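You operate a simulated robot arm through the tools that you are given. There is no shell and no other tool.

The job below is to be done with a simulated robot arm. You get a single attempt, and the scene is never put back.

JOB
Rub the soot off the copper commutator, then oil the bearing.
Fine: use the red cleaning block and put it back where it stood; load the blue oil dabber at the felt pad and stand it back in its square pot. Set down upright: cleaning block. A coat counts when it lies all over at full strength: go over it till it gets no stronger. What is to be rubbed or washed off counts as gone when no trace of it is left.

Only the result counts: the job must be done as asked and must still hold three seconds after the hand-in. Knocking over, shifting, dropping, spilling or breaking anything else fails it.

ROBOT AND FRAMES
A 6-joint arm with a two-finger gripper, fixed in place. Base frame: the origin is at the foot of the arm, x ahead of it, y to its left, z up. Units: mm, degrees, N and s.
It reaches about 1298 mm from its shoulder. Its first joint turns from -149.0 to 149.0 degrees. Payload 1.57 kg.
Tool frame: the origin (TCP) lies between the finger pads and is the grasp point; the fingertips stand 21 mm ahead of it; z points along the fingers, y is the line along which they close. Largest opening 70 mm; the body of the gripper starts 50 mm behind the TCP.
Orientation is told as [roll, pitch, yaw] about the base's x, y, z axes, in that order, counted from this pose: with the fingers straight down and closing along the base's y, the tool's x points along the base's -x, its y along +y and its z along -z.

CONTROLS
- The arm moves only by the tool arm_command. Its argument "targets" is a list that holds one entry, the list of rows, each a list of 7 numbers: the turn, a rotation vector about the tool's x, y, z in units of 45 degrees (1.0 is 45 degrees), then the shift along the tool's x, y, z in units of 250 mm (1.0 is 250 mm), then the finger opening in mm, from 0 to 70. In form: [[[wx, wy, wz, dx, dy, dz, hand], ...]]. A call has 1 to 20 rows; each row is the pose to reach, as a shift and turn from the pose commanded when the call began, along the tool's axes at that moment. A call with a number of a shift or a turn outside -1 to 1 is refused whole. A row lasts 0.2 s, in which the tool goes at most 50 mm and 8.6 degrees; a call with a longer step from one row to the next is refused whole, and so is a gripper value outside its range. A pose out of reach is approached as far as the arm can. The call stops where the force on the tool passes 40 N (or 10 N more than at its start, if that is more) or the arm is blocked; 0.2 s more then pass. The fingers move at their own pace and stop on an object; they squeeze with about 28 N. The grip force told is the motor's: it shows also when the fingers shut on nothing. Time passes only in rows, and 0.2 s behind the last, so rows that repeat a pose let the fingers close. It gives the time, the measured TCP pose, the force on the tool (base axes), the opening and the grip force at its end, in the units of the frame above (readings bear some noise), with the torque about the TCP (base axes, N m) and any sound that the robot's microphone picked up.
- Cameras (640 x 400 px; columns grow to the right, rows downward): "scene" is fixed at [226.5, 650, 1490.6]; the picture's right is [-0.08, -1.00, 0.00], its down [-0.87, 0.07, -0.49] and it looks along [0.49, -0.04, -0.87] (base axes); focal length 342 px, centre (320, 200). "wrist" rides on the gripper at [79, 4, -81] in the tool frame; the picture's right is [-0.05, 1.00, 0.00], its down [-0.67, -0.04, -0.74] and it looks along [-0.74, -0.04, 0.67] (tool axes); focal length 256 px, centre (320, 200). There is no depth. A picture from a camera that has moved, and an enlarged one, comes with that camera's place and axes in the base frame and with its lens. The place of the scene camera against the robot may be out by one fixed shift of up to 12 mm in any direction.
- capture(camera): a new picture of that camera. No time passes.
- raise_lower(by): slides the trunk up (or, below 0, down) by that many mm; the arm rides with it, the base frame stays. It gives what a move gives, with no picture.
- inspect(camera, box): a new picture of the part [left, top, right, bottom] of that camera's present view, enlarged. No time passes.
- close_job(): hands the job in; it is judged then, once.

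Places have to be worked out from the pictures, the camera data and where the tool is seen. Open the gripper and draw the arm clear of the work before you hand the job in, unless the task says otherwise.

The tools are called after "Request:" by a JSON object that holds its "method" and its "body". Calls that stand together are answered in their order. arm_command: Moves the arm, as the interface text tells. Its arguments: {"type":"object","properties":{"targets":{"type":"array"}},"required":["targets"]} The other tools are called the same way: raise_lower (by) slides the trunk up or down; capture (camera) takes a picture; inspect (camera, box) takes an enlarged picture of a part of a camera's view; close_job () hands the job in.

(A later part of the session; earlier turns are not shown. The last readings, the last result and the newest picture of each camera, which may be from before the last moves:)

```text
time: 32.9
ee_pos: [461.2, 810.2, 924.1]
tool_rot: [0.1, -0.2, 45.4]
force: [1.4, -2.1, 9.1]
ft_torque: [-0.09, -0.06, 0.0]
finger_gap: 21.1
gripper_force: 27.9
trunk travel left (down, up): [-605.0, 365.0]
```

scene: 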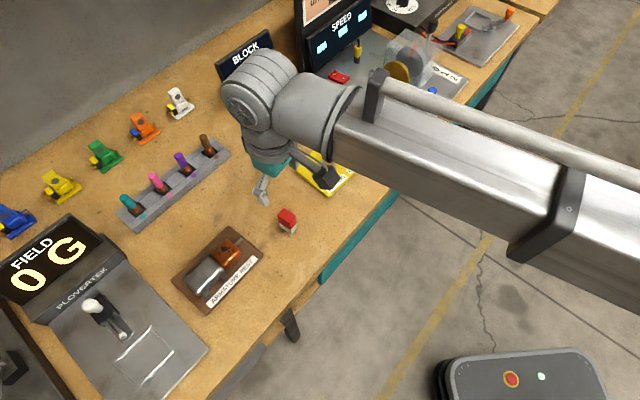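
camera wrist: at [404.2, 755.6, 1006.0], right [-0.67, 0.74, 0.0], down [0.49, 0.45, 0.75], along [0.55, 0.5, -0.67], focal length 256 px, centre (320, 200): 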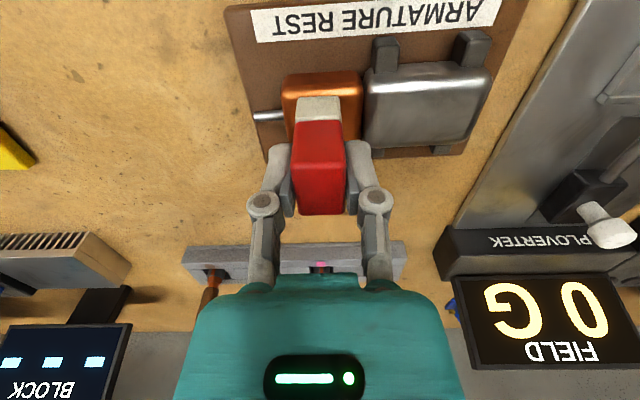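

The second pass is done. I lift well clear and move to the side to inspect the copper again.

Request:
{"method": "raise_lower", "body": {"by": 45}}

Request:
{"method": "arm_command", "body": {"targets": [[[0, 0, 0, 0, -0.1, 0, 10], [0, 0, 0, 0.04, -0.2, 0, 10], [0, 0, 0, 0.08, -0.28, 0, 10], [0, 0, 0, 0.08, -0.28, 0, 10]]]}}

Request:
{"method": "inspect", "body": {"camera": "wrist", "box": [370, 50, 480, 150]}}

Request:
{"method": "inspect", "body": {"camera": "scene", "box": [215, 230, 265, 270]}}

Request:
{"method": "capture", "body": {"camera": "wrist"}}

```text
time: 33.8
ee_pos: [462.2, 809.3, 968.8]
tool_rot: [0.0, 0.0, 45.4]
force: [-0.1, 0.4, -0.1]
ft_torque: [-0.01, -0.03, 0.02]
finger_gap: 21.1
gripper_force: 28.2
trunk travel left (down, up): [-650.0, 320.0]
```

```text
time: 34.8
ee_pos: [497.9, 745.5, 967.2]
tool_rot: [0.0, 0.0, 45.4]
force: [0.0, 0.0, -0.7]
ft_torque: [-0.01, 0.02, -0.01]
finger_gap: 20.9
gripper_force: 28.1
trunk travel left (down, up): [-650.0, 320.0]
```

```text
4.00 times, centred on (425, 100) of wrist
camera zoom: at [438.8, 692.6, 1049.7], right [-0.67, 0.74, 0.0], down [0.49, 0.45, 0.74], along [0.55, 0.5, -0.67], focal length 1024 px, centre (-100, 600)
```

zoom: 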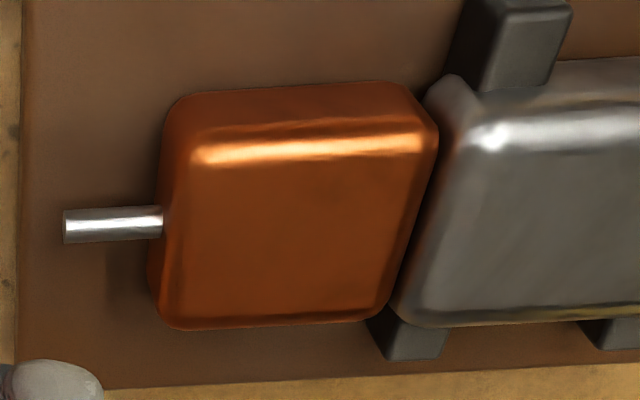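

```text
10.00 times, centred on (240, 250) of scene
camera zoom: at [226.5, 650.0, 1490.6], right [-0.08, -1.0, 0.0], down [-0.87, 0.07, -0.49], along [0.49, -0.04, -0.87], focal length 3416 px, centre (1120, -300)
```

zoom: 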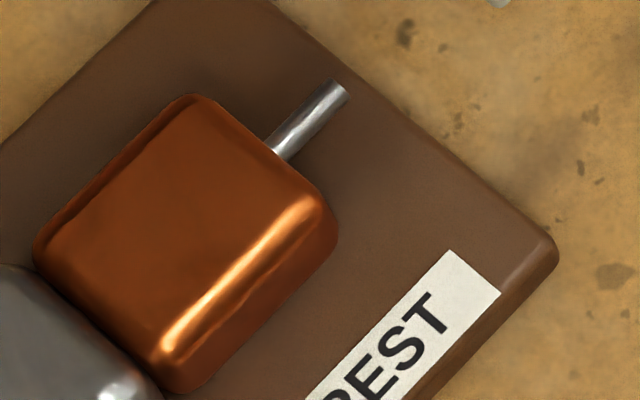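

```text
taken
camera wrist: at [438.8, 692.6, 1049.7], right [-0.67, 0.74, 0.0], down [0.49, 0.45, 0.74], along [0.55, 0.5, -0.67], focal length 256 px, centre (320, 200)
```

wrist: 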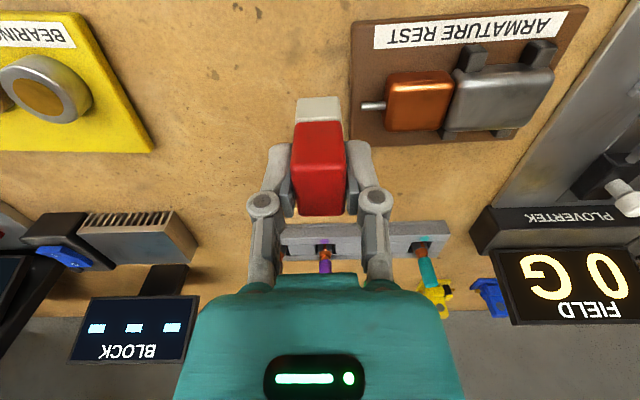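

The copper is fully clean. I carry the block back over its standing place at (520.4, 693.2), yaw 53°.

Request:
{"method": "arm_command", "body": {"targets": [[[0, 0, -0.056, 0.028, -0.072, 0, 10], [0, 0, -0.113, 0.057, -0.144, 0, 10], [0, 0, -0.169, 0.085, -0.215, 0, 10], [0, 0, -0.169, 0.085, -0.215, 0, 10]]]}}

Request:
{"method": "capture", "body": {"camera": "wrist"}}

```text
time: 35.8
ee_pos: [522.6, 694.1, 967.7]
tool_rot: [0.0, 0.0, 53.1]
force: [0.4, -1.0, -0.1]
ft_torque: [-0.01, 0.01, 0.0]
finger_gap: 20.9
gripper_force: 28.2
trunk travel left (down, up): [-650.0, 320.0]
```

```text
taken
camera wrist: at [470.8, 632.9, 1049.6], right [-0.77, 0.64, 0.0], down [0.43, 0.51, 0.74], along [0.48, 0.57, -0.67], focal length 256 px, centre (320, 200)
```

wrist: 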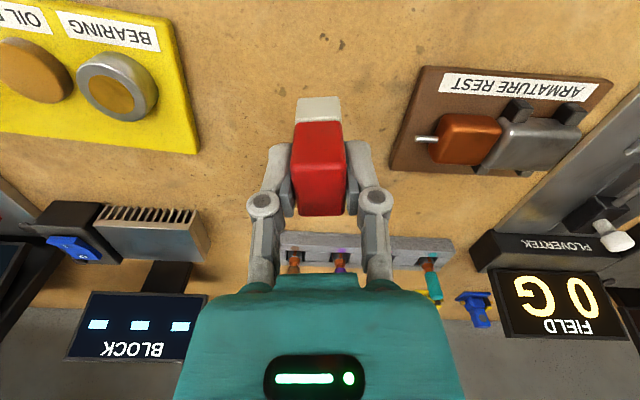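

The view matches the original pose to within about 1 mm. I lower 80 mm and then feel for the table.

Request:
{"method": "raise_lower", "body": {"by": -80}}

Request:
{"method": "raise_lower", "body": {"by": -1.5}}

```text
time: 37.0
ee_pos: [519.7, 693.3, 887.6]
tool_rot: [-0.1, 0.1, 52.9]
force: [0.1, 0.8, -0.8]
ft_torque: [-0.01, -0.02, -0.01]
finger_gap: 20.8
gripper_force: 28.3
trunk travel left (down, up): [-570.0, 400.0]
```

```text
time: 37.5
ee_pos: [522.0, 693.8, 887.8]
tool_rot: [-0.1, 0.0, 53.1]
force: [0.1, -0.4, 0.1]
ft_torque: [0.01, 0.03, 0.0]
finger_gap: 20.9
gripper_force: 27.9
trunk travel left (down, up): [-568.0, 402.0]
```

No contact yet; I lower a bit more.

Request:
{"method": "raise_lower", "body": {"by": -0.7}}

Request:
{"method": "raise_lower", "body": {"by": -0.6}}

```text
time: 38.0
ee_pos: [521.8, 694.2, 885.5]
tool_rot: [0.0, 0.1, 52.9]
force: [-0.7, 0.5, 0.8]
ft_torque: [0.03, -0.01, -0.01]
finger_gap: 21.0
gripper_force: 28.1
trunk travel left (down, up): [-567.0, 403.0]
```

```text
time: 38.5
ee_pos: [520.7, 692.9, 886.3]
tool_rot: [0.0, -0.1, 53.0]
force: [1.7, 1.7, 7.4]
ft_torque: [0.06, -0.05, 0.0]
finger_gap: 21.0
gripper_force: 28.0
trunk travel left (down, up): [-567.0, 403.0]
```

The block is on the table (7 N contact). I open the fingers.

Request:
{"method": "arm_command", "body": {"targets": [[[0, 0, 0, 0, 0, 0, 24], [0, 0, 0, 0, 0, 0, 30], [0, 0, 0, 0, 0, 0, 40], [0, 0, 0, 0, 0, 0, 55], [0, 0, 0, 0, 0, 0, 65], [0, 0, 0, 0, 0, 0, 65]]]}}

Request:
{"method": "capture", "body": {"camera": "wrist"}}

```text
time: 39.9
ee_pos: [521.7, 693.5, 884.6]
tool_rot: [-0.1, 0.0, 53.0]
force: [0.3, 0.9, 0.2]
ft_torque: [-0.01, 0.0, 0.0]
finger_gap: 65.0
gripper_force: 0.0
trunk travel left (down, up): [-567.0, 403.0]
```

```text
taken
camera wrist: at [470.5, 633.2, 966.8], right [-0.77, 0.64, 0.0], down [0.43, 0.51, 0.74], along [0.48, 0.57, -0.67], focal length 256 px, centre (320, 200)
```

wrist: 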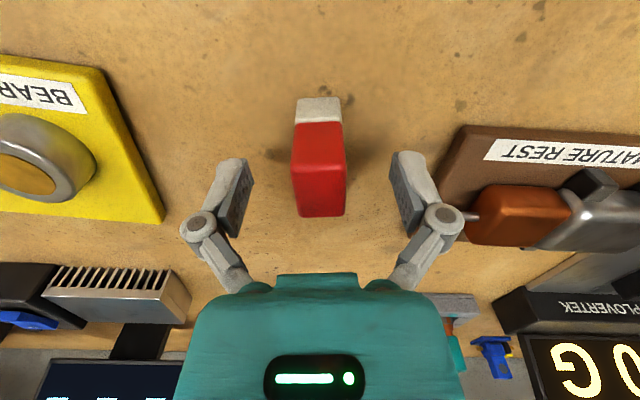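

The block stands upright at its place and the fingers are clear. I raise 142 mm and then move over the yellow tray to measure the dabber, pad and bearing.

Request:
{"method": "raise_lower", "body": {"by": 142}}

Request:
{"method": "arm_command", "body": {"targets": [[[0, 0, 0, 0.007, -0.138, 0, 65], [0, 0, 0, 0.015, -0.276, 0, 65], [0, 0, 0, 0.022, -0.414, 0, 65], [0, 0, 0, 0.029, -0.552, 0, 65], [0, 0, 0, 0.037, -0.69, 0, 65], [0, 0, 0, 0.044, -0.827, 0, 65], [0, 0, 0, 0.044, -0.827, 0, 65]]]}}

Request:
{"method": "capture", "body": {"camera": "wrist"}}

Request:
{"method": "capture", "body": {"camera": "scene"}}

```text
time: 41.6
ee_pos: [521.8, 694.3, 1028.2]
tool_rot: [0.0, 0.0, 53.0]
force: [0.0, -0.1, 0.4]
ft_torque: [-0.01, 0.0, 0.0]
finger_gap: 64.8
gripper_force: 0.1
trunk travel left (down, up): [-709.0, 261.0]
```

```text
time: 43.2
ee_pos: [679.6, 560.5, 1027.8]
tool_rot: [0.0, 0.0, 53.0]
force: [0.1, 0.2, 0.7]
ft_torque: [0.0, 0.03, 0.0]
finger_gap: 65.1
gripper_force: 0.1
out of reach, approached as far as the arm can: row 3
trunk travel left (down, up): [-709.0, 261.0]
```

```text
taken
camera wrist: at [628.0, 500.6, 1108.8], right [-0.77, 0.64, 0.0], down [0.43, 0.51, 0.74], along [0.48, 0.57, -0.67], focal length 256 px, centre (320, 200)
```

wrist: 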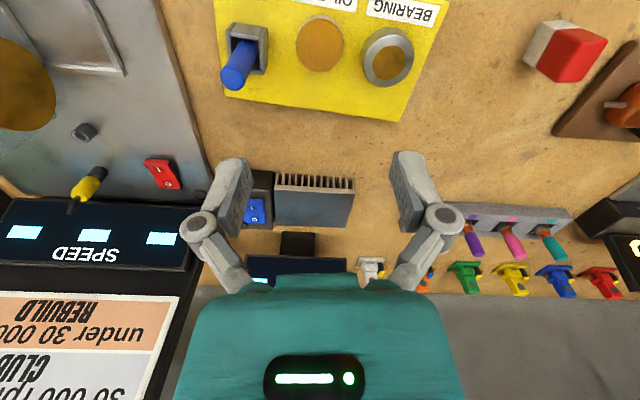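

```text
taken
```

scene: 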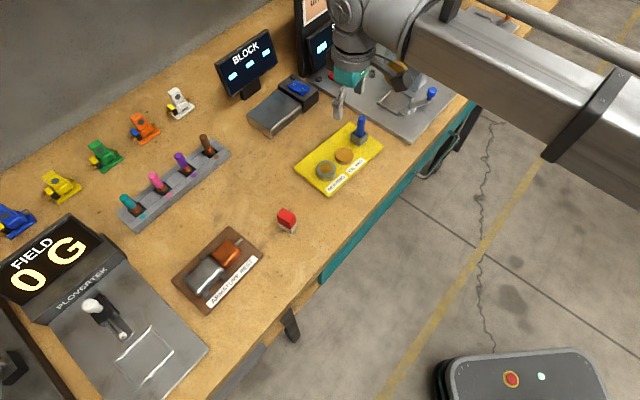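

The tray is in view, with the pad near (320, 44) and the dabber to its left. I zoom in to measure each item.

Request:
{"method": "inspect", "body": {"camera": "wrist", "box": [200, 0, 460, 130]}}

Request:
{"method": "inspect", "body": {"camera": "wrist", "box": [205, 10, 285, 100]}}

Request:
{"method": "inspect", "body": {"camera": "scene", "box": [320, 105, 390, 165]}}

```text
2.46 times, centred on (330, 65) of wrist
camera zoom: at [628.0, 500.6, 1108.8], right [-0.77, 0.64, 0.0], down [0.43, 0.51, 0.74], along [0.48, 0.57, -0.67], focal length 630 px, centre (295, 532)
```

zoom: 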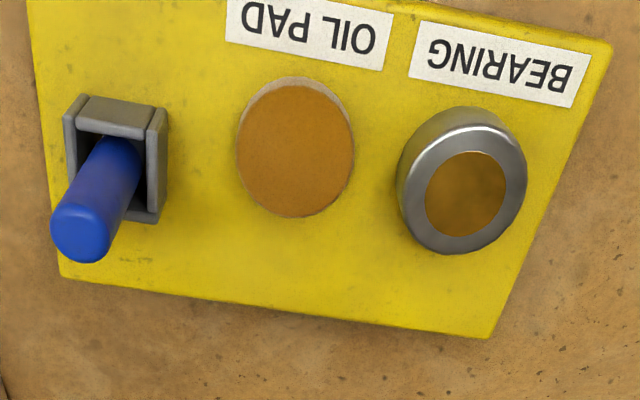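

```text
4.44 times, centred on (245, 55) of wrist
camera zoom: at [628.0, 500.6, 1108.8], right [-0.77, 0.64, 0.0], down [0.43, 0.51, 0.74], along [0.48, 0.57, -0.67], focal length 1138 px, centre (653, 844)
```

zoom: 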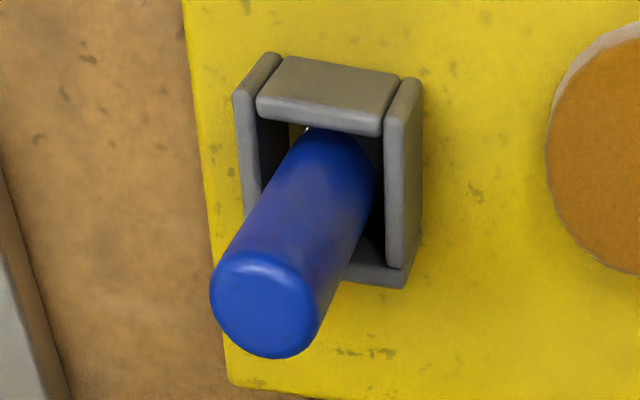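

```text
6.67 times, centred on (355, 135) of scene
camera zoom: at [226.5, 650.0, 1490.6], right [-0.08, -1.0, 0.0], down [-0.87, 0.07, -0.49], along [0.49, -0.04, -0.87], focal length 2277 px, centre (87, 633)
```

zoom: 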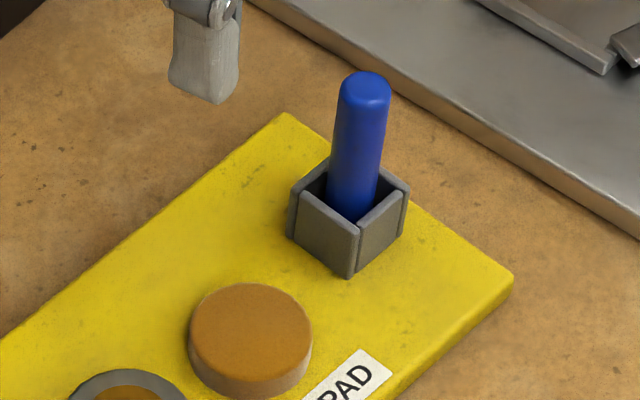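

Estimates: dabber handle top near (722, 519, ~928) and about 16 mm thick; pot rim z≈873; pad centre (676, 558), 41 mm across; bearing (636, 608) with a 30 mm bronze face. I move above the dabber with a narrower opening and check alignment.

Request:
{"method": "arm_command", "body": {"targets": [[[0, 0, 0, 0.01, -0.08, 0, 50], [0, 0, 0, 0.02, -0.16, 0, 50], [0, 0, 0, 0.03, -0.239, 0, 50], [0, 0, 0, 0.03, -0.239, 0, 50]]]}}

Request:
{"method": "capture", "body": {"camera": "wrist"}}

Request:
{"method": "inspect", "body": {"camera": "wrist", "box": [270, 10, 370, 100]}}

```text
time: 44.2
ee_pos: [722.9, 520.4, 1027.5]
tool_rot: [0.0, -0.1, 53.0]
force: [0.4, -0.7, 0.2]
ft_torque: [0.0, 0.03, -0.04]
finger_gap: 50.1
gripper_force: 0.1
trunk travel left (down, up): [-709.0, 261.0]
```

```text
taken
camera wrist: at [673.0, 459.3, 1108.8], right [-0.77, 0.64, 0.0], down [0.43, 0.51, 0.74], along [0.48, 0.57, -0.67], focal length 256 px, centre (320, 200)
```

wrist: 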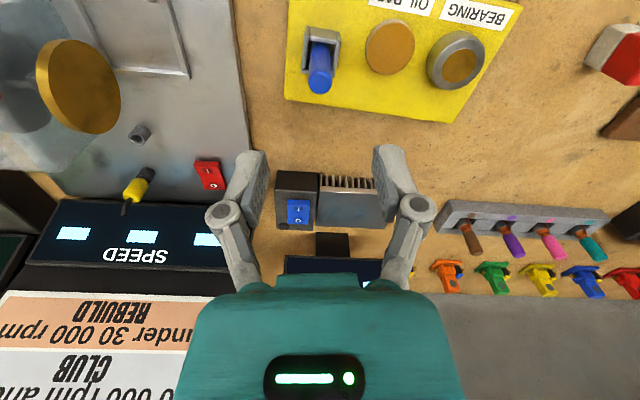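

```text
4.44 times, centred on (320, 55) of wrist
camera zoom: at [673.0, 459.3, 1108.8], right [-0.77, 0.64, 0.0], down [0.43, 0.51, 0.74], along [0.48, 0.57, -0.67], focal length 1138 px, centre (320, 844)
```

zoom: 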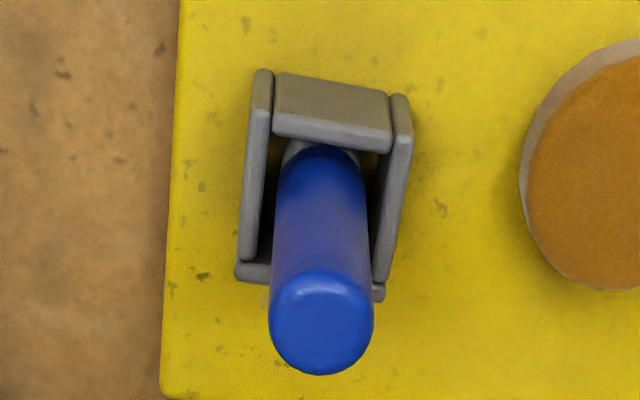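

The handle stands vertical right under the gripper axis (column 321). I shift 2.5 mm inward to centre the pads on it, and lower to z≈917 to re-check heights.

Request:
{"method": "arm_command", "body": {"targets": [[[0, 0, 0, 0.01, 0.001, 0, 50], [0, 0, 0, 0.01, 0.001, 0, 50]]]}}

Request:
{"method": "raise_lower", "body": {"by": -80}}

Request:
{"method": "inspect", "body": {"camera": "wrist", "box": [230, 70, 410, 200]}}

```text
time: 44.8
ee_pos: [720.9, 518.0, 1026.5]
tool_rot: [0.1, 0.0, 53.0]
force: [-0.3, 0.2, -0.9]
ft_torque: [0.04, -0.02, 0.01]
finger_gap: 50.1
gripper_force: 0.1
trunk travel left (down, up): [-709.0, 261.0]
```

```text
time: 45.9
ee_pos: [721.3, 518.2, 947.9]
tool_rot: [0.0, 0.0, 53.1]
force: [0.0, -0.1, -0.1]
ft_torque: [0.01, 0.01, 0.0]
finger_gap: 50.2
gripper_force: 0.1
trunk travel left (down, up): [-629.0, 341.0]
```

```text
3.08 times, centred on (320, 135) of wrist
camera zoom: at [670.8, 457.4, 1028.9], right [-0.77, 0.64, 0.0], down [0.43, 0.51, 0.74], along [0.48, 0.57, -0.67], focal length 788 px, centre (320, 400)
```

zoom: 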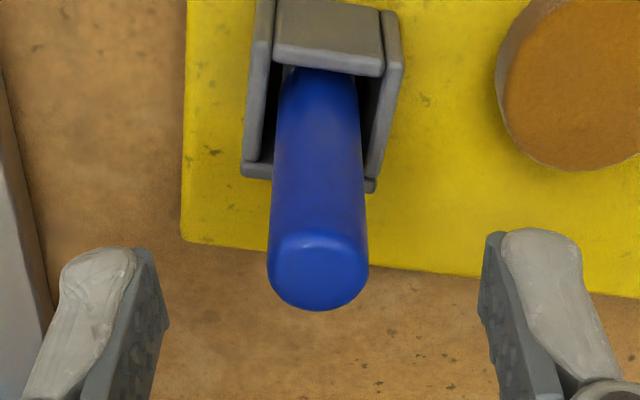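

The handle top comes out at z≈929 and it sits centred under the TCP; the pot rim may be up to z≈883. I lower 37 mm so the fingertips stay above the rim at about z=890.

Request:
{"method": "raise_lower", "body": {"by": -37}}

Request:
{"method": "capture", "body": {"camera": "wrist"}}

Request:
{"method": "inspect", "body": {"camera": "scene", "box": [310, 70, 420, 170]}}

```text
time: 46.8
ee_pos: [721.2, 517.9, 910.7]
tool_rot: [0.1, 0.1, 53.0]
force: [0.6, 0.4, 1.0]
ft_torque: [-0.03, -0.01, 0.01]
finger_gap: 50.0
gripper_force: 0.1
trunk travel left (down, up): [-592.0, 378.0]
```

```text
taken
camera wrist: at [670.8, 457.4, 991.9], right [-0.77, 0.64, 0.0], down [0.43, 0.51, 0.74], along [0.48, 0.57, -0.67], focal length 256 px, centre (320, 200)
```

wrist: 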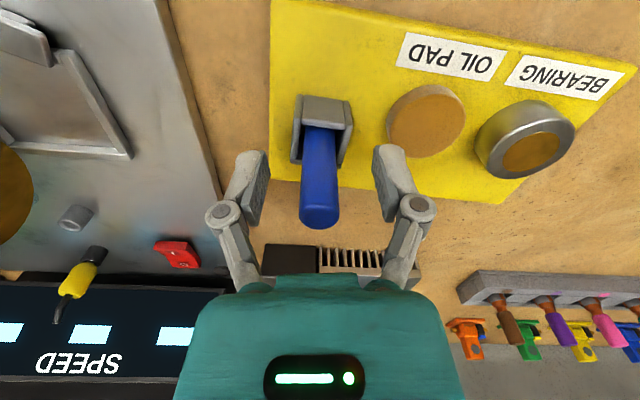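

```text
4.00 times, centred on (365, 120) of scene
camera zoom: at [226.5, 650.0, 1490.6], right [-0.08, -1.0, 0.0], down [-0.87, 0.07, -0.49], along [0.49, -0.04, -0.87], focal length 1366 px, centre (140, 520)
```

zoom: 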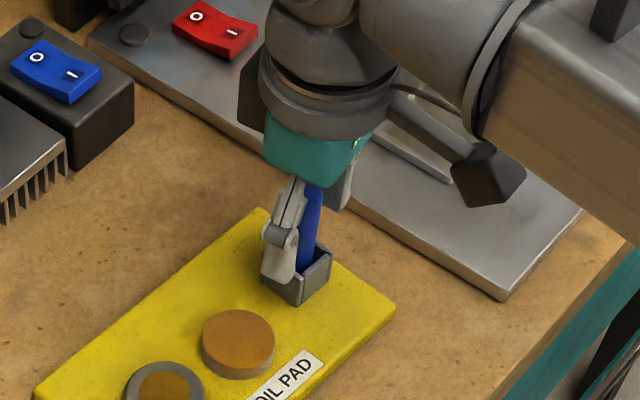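

The fingers straddle the handle above the pot rim. I close on it.

Request:
{"method": "arm_command", "body": {"targets": [[[0, 0, 0, 0, 0, 0, 40], [0, 0, 0, 0, 0, 0, 28], [0, 0, 0, 0, 0, 0, 18], [0, 0, 0, 0, 0, 0, 8], [0, 0, 0, 0, 0, 0, 8], [0, 0, 0, 0, 0, 0, 8]]]}}

Request:
{"method": "capture", "body": {"camera": "wrist"}}

```text
time: 48.1
ee_pos: [721.7, 518.7, 910.9]
tool_rot: [0.0, 0.0, 53.0]
force: [-0.1, -0.5, -0.6]
ft_torque: [0.0, 0.0, 0.04]
finger_gap: 15.5
gripper_force: 28.0
trunk travel left (down, up): [-592.0, 378.0]
```

```text
taken
camera wrist: at [670.8, 457.4, 991.9], right [-0.77, 0.64, 0.0], down [0.43, 0.51, 0.74], along [0.48, 0.57, -0.67], focal length 256 px, centre (320, 200)
```

wrist: 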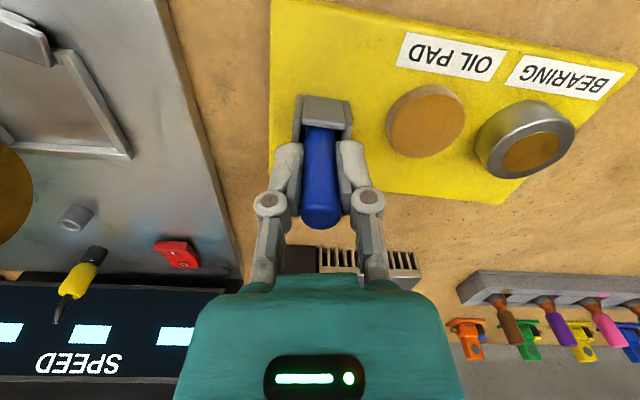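

Gripped at 15.5 mm with 28 N. I lift the dabber straight up 80 mm out of its pot.

Request:
{"method": "raise_lower", "body": {"by": 80}}

Request:
{"method": "capture", "body": {"camera": "wrist"}}

Request:
{"method": "inspect", "body": {"camera": "wrist", "box": [260, 30, 480, 230]}}

Request:
{"method": "inspect", "body": {"camera": "scene", "box": [310, 70, 420, 170]}}

```text
time: 49.3
ee_pos: [721.6, 518.3, 989.6]
tool_rot: [0.1, 0.1, 53.0]
force: [-0.9, 0.9, -0.1]
ft_torque: [0.0, 0.01, 0.03]
finger_gap: 15.3
gripper_force: 28.1
trunk travel left (down, up): [-672.0, 298.0]
```

```text
taken
camera wrist: at [671.0, 457.6, 1071.7], right [-0.77, 0.64, 0.0], down [0.43, 0.51, 0.74], along [0.48, 0.57, -0.67], focal length 256 px, centre (320, 200)
```

wrist: 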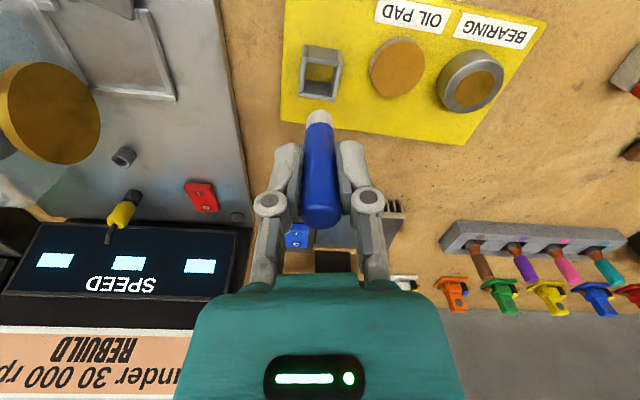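

```text
2.00 times, centred on (370, 130) of wrist
camera zoom: at [671.0, 457.6, 1071.7], right [-0.77, 0.64, 0.0], down [0.43, 0.51, 0.74], along [0.48, 0.57, -0.67], focal length 512 px, centre (220, 340)
```

zoom: 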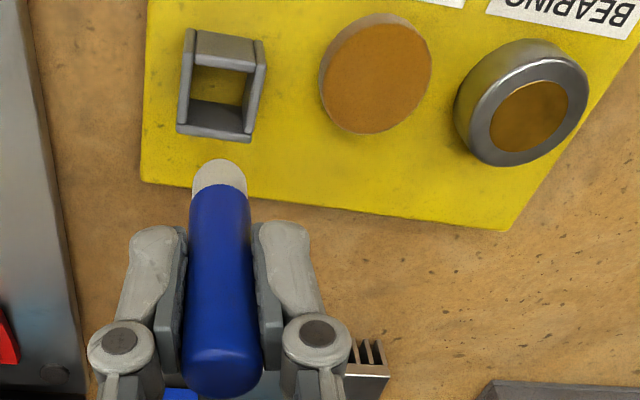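

```text
4.00 times, centred on (365, 120) of scene
camera zoom: at [226.5, 650.0, 1490.6], right [-0.08, -1.0, 0.0], down [-0.87, 0.07, -0.49], along [0.49, -0.04, -0.87], focal length 1366 px, centre (140, 520)
```

zoom: 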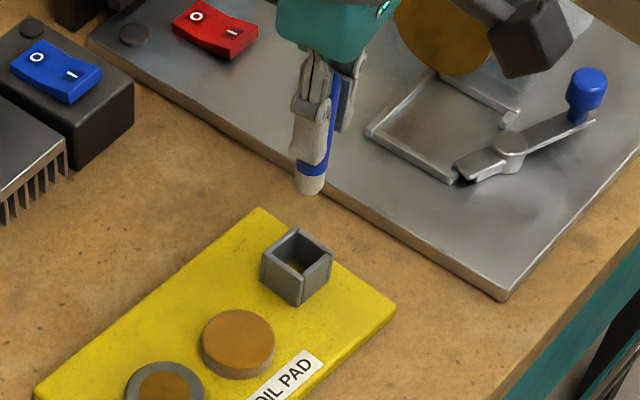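

The dabber is out, with a rounded white felt tip about 55-60 mm below the TCP. I move it over the oil pad centre, which is 62 mm along tool +y, at the same height.

Request:
{"method": "arm_command", "body": {"targets": [[[0, 0, 0, -0.007, 0.08, 0, 8], [0, 0, 0, -0.014, 0.165, 0, 8], [0, 0, 0, -0.0204, 0.2465, 0, 8], [0, 0, 0, -0.0204, 0.2465, 0, 8]]]}}

Request:
{"method": "raise_lower", "body": {"by": -50}}

Request:
{"method": "capture", "body": {"camera": "wrist"}}

Request:
{"method": "inspect", "body": {"camera": "scene", "box": [300, 90, 400, 190]}}

```text
time: 50.3
ee_pos: [675.0, 557.3, 989.6]
tool_rot: [0.1, 0.0, 52.9]
force: [-0.2, 0.4, 0.5]
ft_torque: [-0.01, 0.0, -0.04]
finger_gap: 15.2
gripper_force: 27.9
trunk travel left (down, up): [-672.0, 298.0]
```

```text
time: 51.2
ee_pos: [674.0, 557.0, 939.7]
tool_rot: [-0.1, -0.1, 53.0]
force: [-0.1, -0.4, -0.3]
ft_torque: [0.06, 0.02, 0.01]
finger_gap: 15.4
gripper_force: 27.9
trunk travel left (down, up): [-622.0, 348.0]
```

```text
taken
camera wrist: at [623.6, 497.3, 1021.9], right [-0.77, 0.64, 0.0], down [0.43, 0.51, 0.74], along [0.48, 0.57, -0.67], focal length 256 px, centre (320, 200)
```

wrist: 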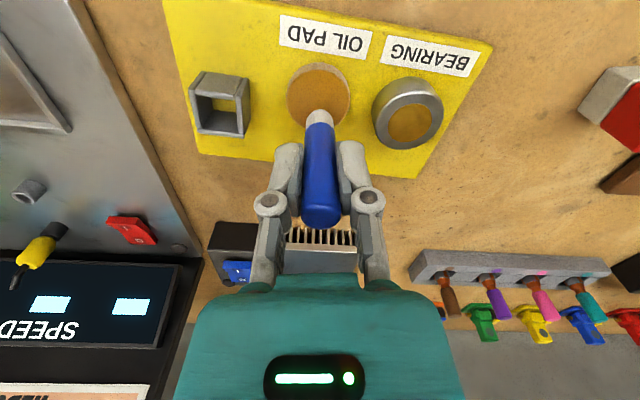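

```text
4.00 times, centred on (350, 140) of scene
camera zoom: at [226.5, 650.0, 1490.6], right [-0.08, -1.0, 0.0], down [-0.87, 0.07, -0.49], along [0.49, -0.04, -0.87], focal length 1366 px, centre (200, 440)
```

zoom: 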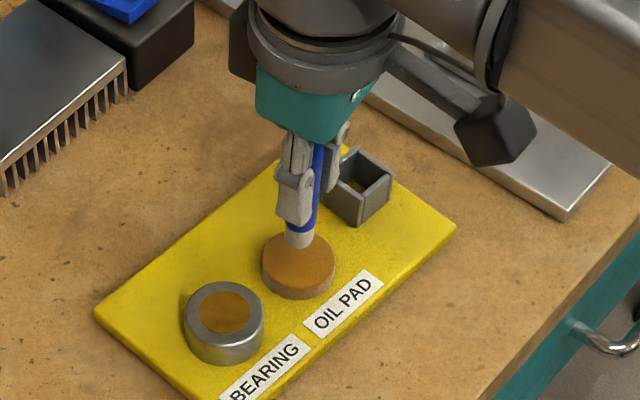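

The dabber is centred over the pad. I lower toward it, then feel for contact in small steps.

Request:
{"method": "raise_lower", "body": {"by": -14}}

Request:
{"method": "raise_lower", "body": {"by": -3}}

Request:
{"method": "inspect", "body": {"camera": "wrist", "box": [260, 60, 400, 160]}}

```text
time: 51.9
ee_pos: [674.7, 558.6, 926.6]
tool_rot: [0.0, 0.1, 53.0]
force: [0.4, -0.2, -0.6]
ft_torque: [-0.01, -0.02, 0.01]
finger_gap: 15.2
gripper_force: 28.1
trunk travel left (down, up): [-608.0, 362.0]
```

```text
time: 52.4
ee_pos: [674.7, 558.5, 924.1]
tool_rot: [0.0, -0.1, 53.0]
force: [0.0, 0.2, 0.0]
ft_torque: [0.02, -0.02, 0.02]
finger_gap: 15.2
gripper_force: 28.0
trunk travel left (down, up): [-605.0, 365.0]
```

```text
4.00 times, centred on (330, 110) of wrist
camera zoom: at [623.6, 497.3, 1004.8], right [-0.77, 0.64, 0.0], down [0.43, 0.51, 0.74], along [0.48, 0.57, -0.67], focal length 1024 px, centre (280, 560)
```

zoom: 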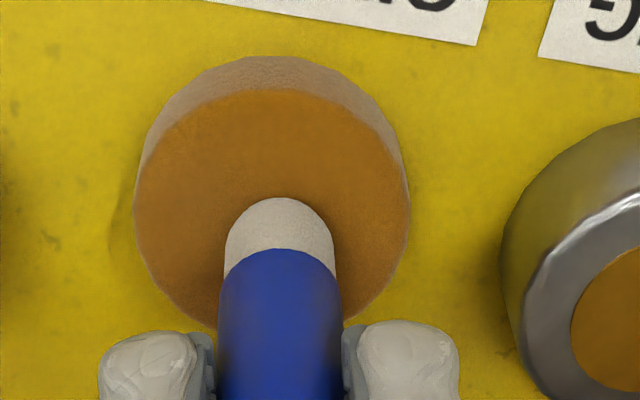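

Still just above the pad. I continue down.

Request:
{"method": "raise_lower", "body": {"by": -3}}

Request:
{"method": "raise_lower", "body": {"by": -2}}

Request:
{"method": "raise_lower", "body": {"by": -1}}

```text
time: 52.9
ee_pos: [673.5, 556.7, 922.5]
tool_rot: [-0.1, -0.2, 53.0]
force: [5.2, 3.5, 22.3]
ft_torque: [0.32, -0.29, 0.05]
finger_gap: 14.9
gripper_force: 27.8
trunk travel left (down, up): [-602.0, 368.0]
```

```text
time: 53.4
ee_pos: [672.6, 556.4, 920.2]
tool_rot: [0.0, -0.1, 53.0]
force: [3.3, 1.3, 23.0]
ft_torque: [0.1, -0.19, 0.03]
finger_gap: 15.3
gripper_force: 28.1
trunk travel left (down, up): [-600.0, 370.0]
```

```text
time: 53.9
ee_pos: [673.2, 556.4, 919.6]
tool_rot: [0.0, 0.0, 52.9]
force: [2.1, -0.9, 24.6]
ft_torque: [-0.01, -0.12, 0.01]
finger_gap: 15.2
gripper_force: 27.6
trunk travel left (down, up): [-599.0, 371.0]
```

Contact came sooner than expected, at about 23 N, and the handle slipped a few mm up in the fingers. I ease the pressure and look at the dabber's state.

Request:
{"method": "raise_lower", "body": {"by": 0.8}}

Request:
{"method": "capture", "body": {"camera": "wrist"}}

Request:
{"method": "inspect", "body": {"camera": "wrist", "box": [260, 60, 400, 160]}}

Request:
{"method": "inspect", "body": {"camera": "scene", "box": [310, 90, 390, 170]}}

```text
time: 54.4
ee_pos: [673.5, 557.1, 919.6]
tool_rot: [-0.1, 0.0, 53.1]
force: [-1.9, -3.5, 11.9]
ft_torque: [-0.22, 0.14, 0.0]
finger_gap: 15.0
gripper_force: 27.6
trunk travel left (down, up): [-600.0, 370.0]
```

```text
taken
camera wrist: at [622.4, 496.2, 1000.7], right [-0.77, 0.64, 0.0], down [0.43, 0.51, 0.74], along [0.48, 0.57, -0.67], focal length 256 px, centre (320, 200)
```

wrist: 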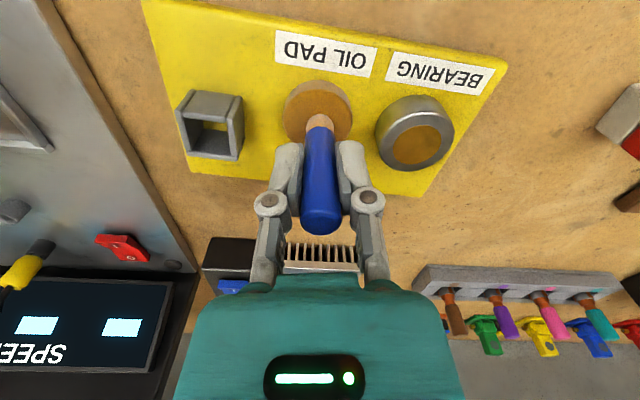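

```text
4.00 times, centred on (330, 110) of wrist
camera zoom: at [622.4, 496.2, 1000.7], right [-0.77, 0.64, 0.0], down [0.43, 0.51, 0.74], along [0.48, 0.57, -0.67], focal length 1024 px, centre (280, 560)
```

zoom: 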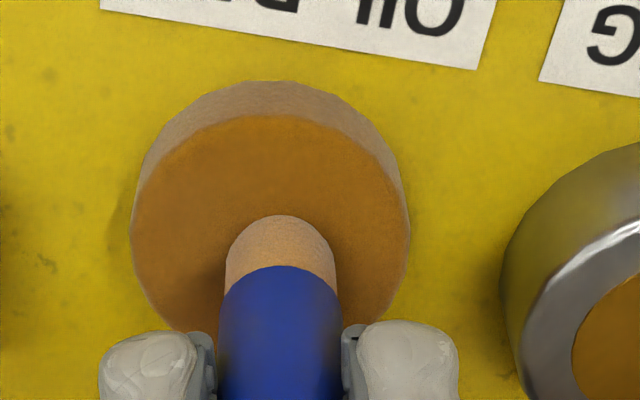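

```text
5.00 times, centred on (350, 130) of scene
camera zoom: at [226.5, 650.0, 1490.6], right [-0.08, -1.0, 0.0], down [-0.87, 0.07, -0.49], along [0.49, -0.04, -0.87], focal length 1708 px, centre (170, 550)
```

zoom: 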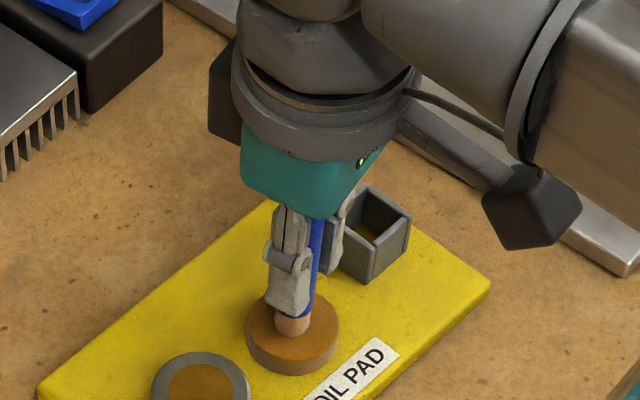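

The felt tip has taken on oil (white turned orange-tan). I let it soak about one more second and check whether the colour deepens.

Request:
{"method": "arm_command", "body": {"targets": [[[0, 0, 0, 0, 0, 0, 8], [0, 0, 0, 0, 0, 0, 8], [0, 0, 0, 0, 0, 0, 8], [0, 0, 0, 0, 0, 0, 8], [0, 0, 0, 0, 0, 0, 8], [0, 0, 0, 0, 0, 0, 8]]]}}

Request:
{"method": "inspect", "body": {"camera": "wrist", "box": [260, 60, 400, 160]}}

```text
time: 55.8
ee_pos: [674.2, 557.5, 918.6]
tool_rot: [0.1, -0.1, 53.0]
force: [-2.0, -1.2, 10.7]
ft_torque: [-0.05, 0.08, 0.01]
finger_gap: 14.9
gripper_force: 27.6
trunk travel left (down, up): [-600.0, 370.0]
```

```text
4.00 times, centred on (330, 110) of wrist
camera zoom: at [623.1, 496.9, 1000.4], right [-0.77, 0.64, 0.0], down [0.43, 0.51, 0.75], along [0.48, 0.57, -0.67], focal length 1024 px, centre (280, 560)
```

zoom: 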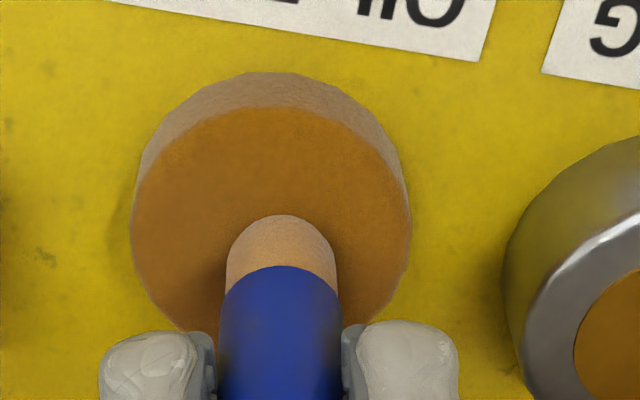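

The tip's colour is stable, so it is loaded. I raise 30 mm and move over the bearing at about (636, 609).

Request:
{"method": "raise_lower", "body": {"by": 30}}

Request:
{"method": "arm_command", "body": {"targets": [[[0, 0, 0, -0.024, 0.08, 0, 8], [0, 0, 0, -0.048, 0.16, 0, 8], [0, 0, 0, -0.072, 0.243, 0, 8], [0, 0, 0, -0.072, 0.243, 0, 8]]]}}

Request:
{"method": "capture", "body": {"camera": "wrist"}}

Request:
{"method": "inspect", "body": {"camera": "wrist", "box": [250, 60, 390, 160]}}

Request:
{"method": "inspect", "body": {"camera": "scene", "box": [290, 110, 380, 200]}}

```text
time: 56.6
ee_pos: [675.3, 558.6, 948.5]
tool_rot: [0.0, -0.1, 53.0]
force: [0.3, 0.1, 0.7]
ft_torque: [-0.01, -0.02, -0.01]
finger_gap: 15.1
gripper_force: 27.9
trunk travel left (down, up): [-630.0, 340.0]
```

```text
time: 57.6
ee_pos: [635.7, 609.4, 948.2]
tool_rot: [0.0, -0.1, 52.9]
force: [-0.2, 0.3, -0.2]
ft_torque: [0.0, 0.0, 0.02]
finger_gap: 15.1
gripper_force: 27.7
trunk travel left (down, up): [-630.0, 340.0]
```

```text
taken
camera wrist: at [585.1, 549.2, 1029.6], right [-0.77, 0.64, 0.0], down [0.43, 0.51, 0.74], along [0.48, 0.57, -0.67], focal length 256 px, centre (320, 200)
```

wrist: 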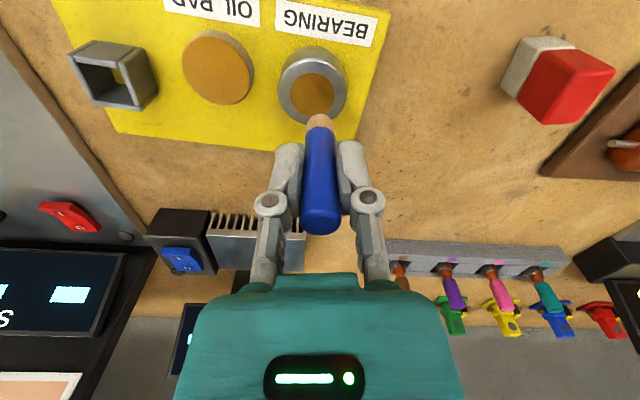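

```text
4.00 times, centred on (320, 110) of wrist
camera zoom: at [585.1, 549.2, 1029.6], right [-0.77, 0.64, 0.0], down [0.43, 0.51, 0.74], along [0.48, 0.57, -0.67], focal length 1024 px, centre (320, 560)
```

zoom: 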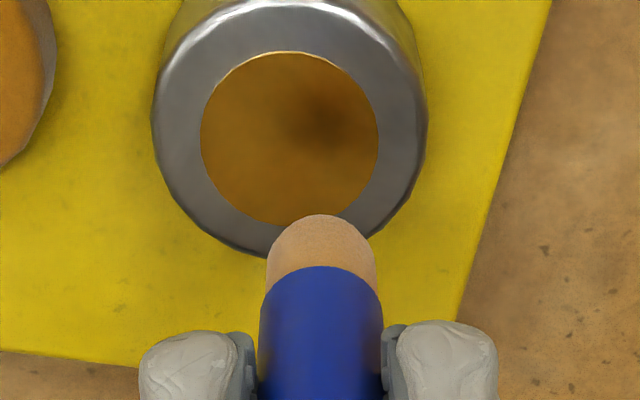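

```text
4.44 times, centred on (335, 155) of scene
camera zoom: at [226.5, 650.0, 1490.6], right [-0.08, -1.0, 0.0], down [-0.87, 0.07, -0.49], along [0.49, -0.04, -0.87], focal length 1518 px, centre (253, 400)
```

zoom: 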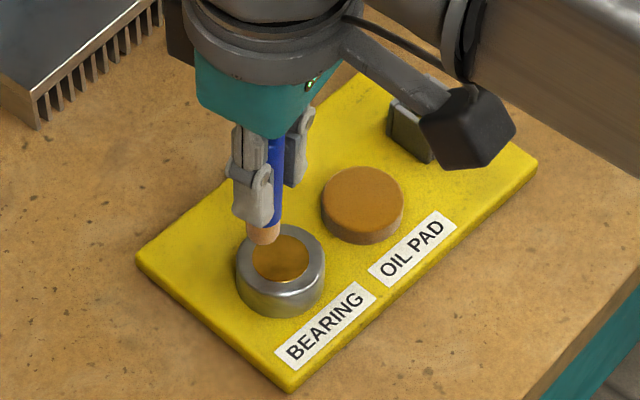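

The bearing's bronze disc (about 29 mm across) is centred some 5 mm to the left of the tip. I correct that and lower close to it.

Request:
{"method": "arm_command", "body": {"targets": [[[0, 0, 0, 0, -0.021, 0, 8], [0, 0, 0, 0, -0.021, 0, 8]]]}}

Request:
{"method": "raise_lower", "body": {"by": -15}}

Request:
{"method": "inspect", "body": {"camera": "wrist", "box": [250, 60, 390, 160]}}

```text
time: 58.2
ee_pos: [639.2, 606.0, 948.0]
tool_rot: [0.0, 0.0, 53.1]
force: [-0.5, 0.1, -0.1]
ft_torque: [0.0, 0.0, -0.01]
finger_gap: 14.8
gripper_force: 28.2
trunk travel left (down, up): [-630.0, 340.0]
```

```text
time: 58.8
ee_pos: [640.1, 606.0, 933.0]
tool_rot: [0.1, 0.1, 53.0]
force: [0.7, 0.0, -0.3]
ft_torque: [-0.01, -0.02, 0.02]
finger_gap: 15.0
gripper_force: 28.1
trunk travel left (down, up): [-615.0, 355.0]
```

```text
4.00 times, centred on (320, 110) of wrist
camera zoom: at [589.6, 545.7, 1014.6], right [-0.77, 0.64, 0.0], down [0.43, 0.51, 0.74], along [0.48, 0.57, -0.67], focal length 1024 px, centre (320, 560)
```

zoom: 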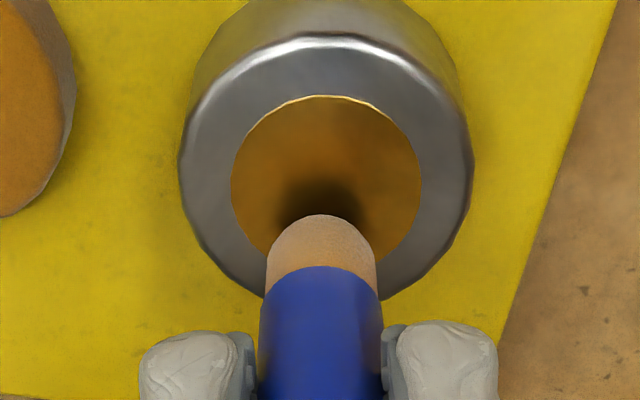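

The tip's shadow on the disc is close to the tip now. I lower in small steps, one at a time.

Request:
{"method": "raise_lower", "body": {"by": -3}}

```text
time: 59.3
ee_pos: [639.3, 605.2, 929.7]
tool_rot: [0.0, 0.0, 53.1]
force: [0.2, 0.3, 0.0]
ft_torque: [0.02, -0.02, -0.05]
finger_gap: 15.0
gripper_force: 27.7
trunk travel left (down, up): [-612.0, 358.0]
```

No contact yet; another 2 mm.

Request:
{"method": "raise_lower", "body": {"by": -2}}

```text
time: 59.9
ee_pos: [638.7, 607.3, 928.5]
tool_rot: [0.0, -0.1, 53.0]
force: [-0.3, -0.4, 0.1]
ft_torque: [0.02, 0.01, 0.02]
finger_gap: 14.9
gripper_force: 27.8
trunk travel left (down, up): [-610.0, 360.0]
```

Still free; another 1.5 mm.

Request:
{"method": "raise_lower", "body": {"by": -1.5}}

```text
time: 60.4
ee_pos: [639.9, 605.4, 927.6]
tool_rot: [-0.1, -0.1, 52.9]
force: [2.0, 1.7, 7.8]
ft_torque: [0.06, -0.08, 0.01]
finger_gap: 15.0
gripper_force: 28.2
trunk travel left (down, up): [-608.0, 362.0]
```

Contact at about 8 N. I rub a small circle first (radius 4 mm) to see how the oil takes and whether the disc is level with its ring.

Request:
{"method": "arm_command", "body": {"targets": [[[0, 0, 0, 0.008, 0.0036, 0, 8], [0, 0, 0, 0.016, 0.0036, 0, 8], [0, 0, 0, 0.008, 0.0176, 0, 8], [0, 0, 0, -0.008, 0.0176, 0, 8], [0, 0, 0, -0.016, 0.0036, 0, 8], [0, 0, 0, -0.008, -0.0104, 0, 8], [0, 0, 0, 0.008, -0.0104, 0, 8], [0, 0, 0, 0.016, 0.0036, 0, 8], [0, 0, 0, 0, 0.0036, 0, 8], [0, 0, 0, 0, 0.0036, 0, 8]]]}}

Request:
{"method": "inspect", "body": {"camera": "wrist", "box": [250, 60, 390, 160]}}

Request:
{"method": "inspect", "body": {"camera": "scene", "box": [290, 130, 370, 200]}}

```text
time: 62.6
ee_pos: [639.5, 606.3, 927.8]
tool_rot: [0.1, 0.0, 53.0]
force: [-2.3, -2.6, 4.4]
ft_torque: [-0.12, 0.11, 0.0]
finger_gap: 15.1
gripper_force: 28.2
trunk travel left (down, up): [-608.0, 362.0]
```

```text
4.00 times, centred on (320, 110) of wrist
camera zoom: at [588.2, 545.2, 1008.6], right [-0.77, 0.64, 0.0], down [0.43, 0.51, 0.75], along [0.48, 0.57, -0.67], focal length 1024 px, centre (320, 560)
```

zoom: 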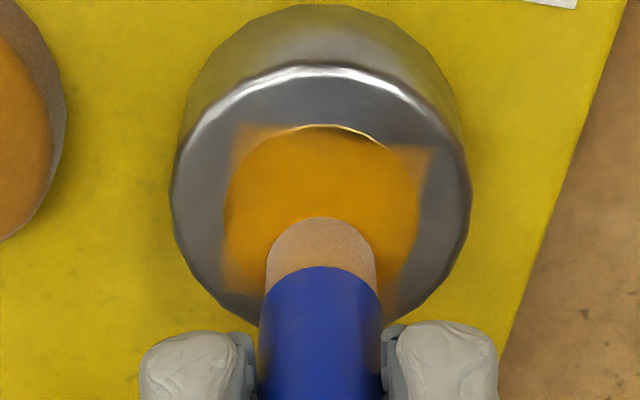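

```text
5.71 times, centred on (330, 165) of scene
camera zoom: at [226.5, 650.0, 1490.6], right [-0.08, -1.0, 0.0], down [-0.87, 0.07, -0.49], along [0.49, -0.04, -0.87], focal length 1952 px, centre (263, 400)
```

zoom: 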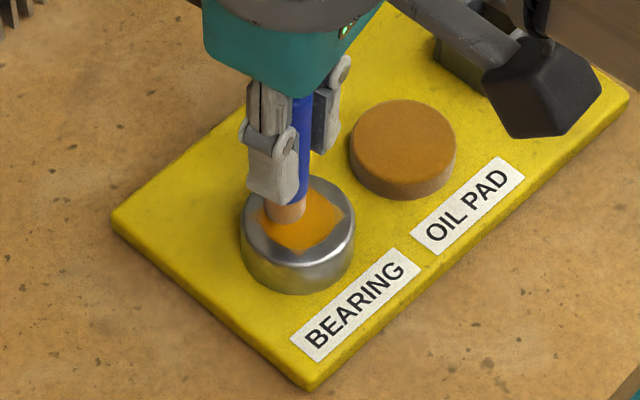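

The oil takes in a plate-aligned square patch of about 28 mm over the disc, centred some 2 mm further out. I press a touch more and raster over the whole patch, corners included.

Request:
{"method": "raise_lower", "body": {"by": -0.4}}

Request:
{"method": "arm_command", "body": {"targets": [[[0, 0, 0, 0.016, -0.016, 0, 8], [0, 0, 0, 0.032, -0.036, 0, 8], [0, 0, 0, 0.032, -0.016, 0, 8], [0, 0, 0, 0.032, 0.004, 0, 8], [0, 0, 0, 0.032, 0.024, 0, 8], [0, 0, 0, 0.032, 0.04, 0, 8], [0, 0, 0, 0.016, 0.04, 0, 8], [0, 0, 0, 0.016, 0.02, 0, 8], [0, 0, 0, 0.016, 0, 0, 8], [0, 0, 0, 0.016, -0.02, 0, 8], [0, 0, 0, 0.016, -0.038, 0, 8], [0, 0, 0, 0, -0.038, 0, 8], [0, 0, 0, 0, -0.018, 0, 8], [0, 0, 0, 0, 0.002, 0, 8], [0, 0, 0, 0, 0.022, 0, 8], [0, 0, 0, 0, 0.042, 0, 8], [0, 0, 0, -0.016, 0.042, 0, 8], [0, 0, 0, -0.016, 0.022, 0, 8], [0, 0, 0, -0.016, 0.002, 0, 8], [0, 0, 0, -0.016, -0.018, 0, 8]]]}}

Request:
{"method": "inspect", "body": {"camera": "wrist", "box": [250, 60, 390, 160]}}

```text
time: 63.1
ee_pos: [639.8, 605.0, 927.2]
tool_rot: [0.1, -0.2, 53.0]
force: [-1.0, -0.4, 8.3]
ft_torque: [-0.04, 0.1, -0.01]
finger_gap: 15.0
gripper_force: 27.6
trunk travel left (down, up): [-608.0, 362.0]
```

```text
time: 67.3
ee_pos: [645.9, 605.6, 927.0]
tool_rot: [0.1, 0.0, 53.1]
force: [-1.2, 1.2, 7.6]
ft_torque: [0.01, 0.1, 0.0]
finger_gap: 15.0
gripper_force: 28.1
trunk travel left (down, up): [-608.0, 362.0]
```

```text
4.00 times, centred on (320, 110) of wrist
camera zoom: at [595.6, 545.3, 1008.2], right [-0.77, 0.64, 0.0], down [0.43, 0.51, 0.75], along [0.48, 0.57, -0.67], focal length 1024 px, centre (320, 560)
```

zoom: 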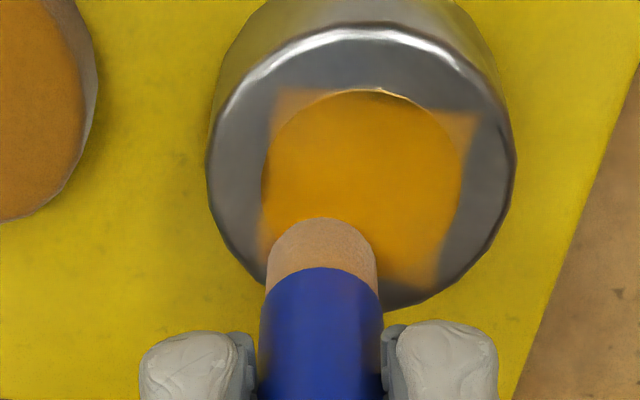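

The coat is clearly taking over the near half. I continue with the remaining outer lanes.

Request:
{"method": "arm_command", "body": {"targets": [[[0, 0, 0, 0, -0.02, 0, 8], [0, 0, 0, -0.016, -0.02, 0, 8], [0, 0, 0, -0.016, 0, 0, 8], [0, 0, 0, -0.016, 0.02, 0, 8], [0, 0, 0, -0.016, 0.04, 0, 8], [0, 0, 0, -0.016, 0.06, 0, 8], [0, 0, 0, -0.032, 0.06, 0, 8], [0, 0, 0, -0.032, 0.04, 0, 8], [0, 0, 0, -0.032, 0.02, 0, 8], [0, 0, 0, -0.032, 0, 0, 8], [0, 0, 0, -0.032, -0.02, 0, 8], [0, 0, 0, -0.016, -0.008, 0, 8], [0, 0, 0, 0, 0.008, 0, 8], [0, 0, 0, 0.008, 0.02, 0, 8], [0, 0, 0, 0.008, 0.02, 0, 8]]]}}

Request:
{"method": "raise_lower", "body": {"by": 30}}

Request:
{"method": "inspect", "body": {"camera": "wrist", "box": [250, 30, 390, 130]}}

Request:
{"method": "inspect", "body": {"camera": "scene", "box": [290, 130, 370, 200]}}

```text
time: 70.5
ee_pos: [640.2, 606.7, 927.3]
tool_rot: [0.0, 0.0, 53.0]
force: [0.8, -1.3, 7.0]
ft_torque: [-0.04, -0.08, -0.02]
finger_gap: 15.1
gripper_force: 27.6
trunk travel left (down, up): [-608.0, 362.0]
```

```text
time: 71.2
ee_pos: [641.0, 606.6, 956.3]
tool_rot: [0.0, 0.1, 53.1]
force: [-0.4, -0.7, 0.0]
ft_torque: [0.0, -0.02, -0.01]
finger_gap: 14.9
gripper_force: 28.2
trunk travel left (down, up): [-638.0, 332.0]
```

```text
4.00 times, centred on (320, 80) of wrist
camera zoom: at [589.1, 547.9, 1037.6], right [-0.77, 0.64, 0.0], down [0.43, 0.51, 0.74], along [0.48, 0.57, -0.67], focal length 1024 px, centre (320, 680)
```

zoom: 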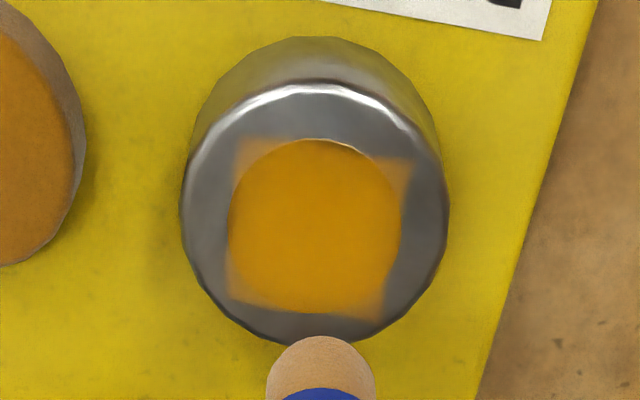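

```text
5.71 times, centred on (330, 165) of scene
camera zoom: at [226.5, 650.0, 1490.6], right [-0.08, -1.0, 0.0], down [-0.87, 0.07, -0.49], along [0.49, -0.04, -0.87], focal length 1952 px, centre (263, 400)
```

zoom: 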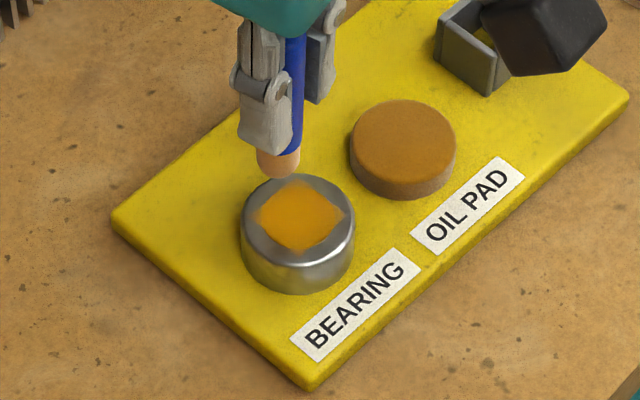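

The patch is covered all over; it may not be at full strength yet, so I zoom in for a reference before another loaded pass.

Request:
{"method": "inspect", "body": {"camera": "wrist", "box": [285, 55, 365, 120]}}

```text
6.15 times, centred on (325, 88) of wrist
camera zoom: at [589.1, 547.9, 1037.6], right [-0.77, 0.64, 0.0], down [0.43, 0.51, 0.74], along [0.48, 0.57, -0.67], focal length 1575 px, centre (289, 892)
```

zoom: 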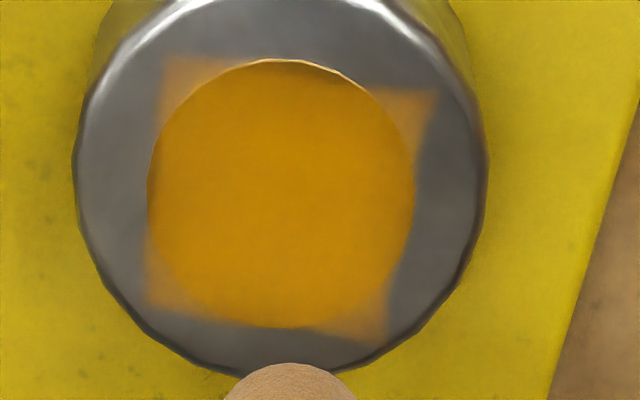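

The film looks even. I go back to the pad to reload and make another full pass to be sure it is at full strength.

Request:
{"method": "arm_command", "body": {"targets": [[[0, 0, 0, 0.027, -0.077, 0, 8], [0, 0, 0, 0.054, -0.154, 0, 8], [0, 0, 0, 0.081, -0.2315, 0, 8], [0, 0, 0, 0.081, -0.2315, 0, 8]]]}}

Request:
{"method": "raise_lower", "body": {"by": -35.5}}

Request:
{"method": "inspect", "body": {"camera": "wrist", "box": [260, 60, 400, 160]}}

```text
time: 72.2
ee_pos: [675.2, 556.4, 956.9]
tool_rot: [-0.1, 0.0, 53.1]
force: [0.2, 0.1, 0.0]
ft_torque: [0.01, -0.01, 0.02]
finger_gap: 15.0
gripper_force: 27.9
trunk travel left (down, up): [-638.0, 332.0]
```

```text
time: 73.0
ee_pos: [674.9, 555.9, 920.3]
tool_rot: [-0.1, 0.1, 53.0]
force: [0.7, -0.3, 0.0]
ft_torque: [0.01, 0.02, -0.01]
finger_gap: 14.9
gripper_force: 28.1
trunk travel left (down, up): [-602.0, 368.0]
```

```text
4.00 times, centred on (330, 110) of wrist
camera zoom: at [624.5, 495.7, 1002.3], right [-0.77, 0.64, 0.0], down [0.43, 0.51, 0.74], along [0.48, 0.57, -0.67], focal length 1024 px, centre (280, 560)
```

zoom: 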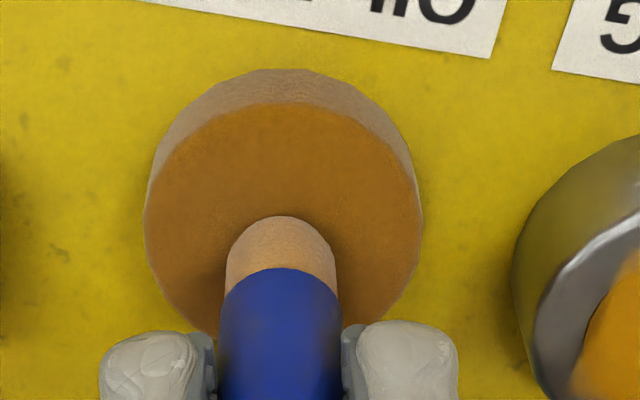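

Right over the pad, not touching yet. I lower in small single steps.

Request:
{"method": "raise_lower", "body": {"by": -1.2}}

```text
time: 73.5
ee_pos: [674.6, 555.7, 919.3]
tool_rot: [0.1, 0.0, 53.0]
force: [0.0, 0.4, -0.7]
ft_torque: [0.02, -0.01, 0.04]
finger_gap: 14.9
gripper_force: 28.3
trunk travel left (down, up): [-601.0, 369.0]
```

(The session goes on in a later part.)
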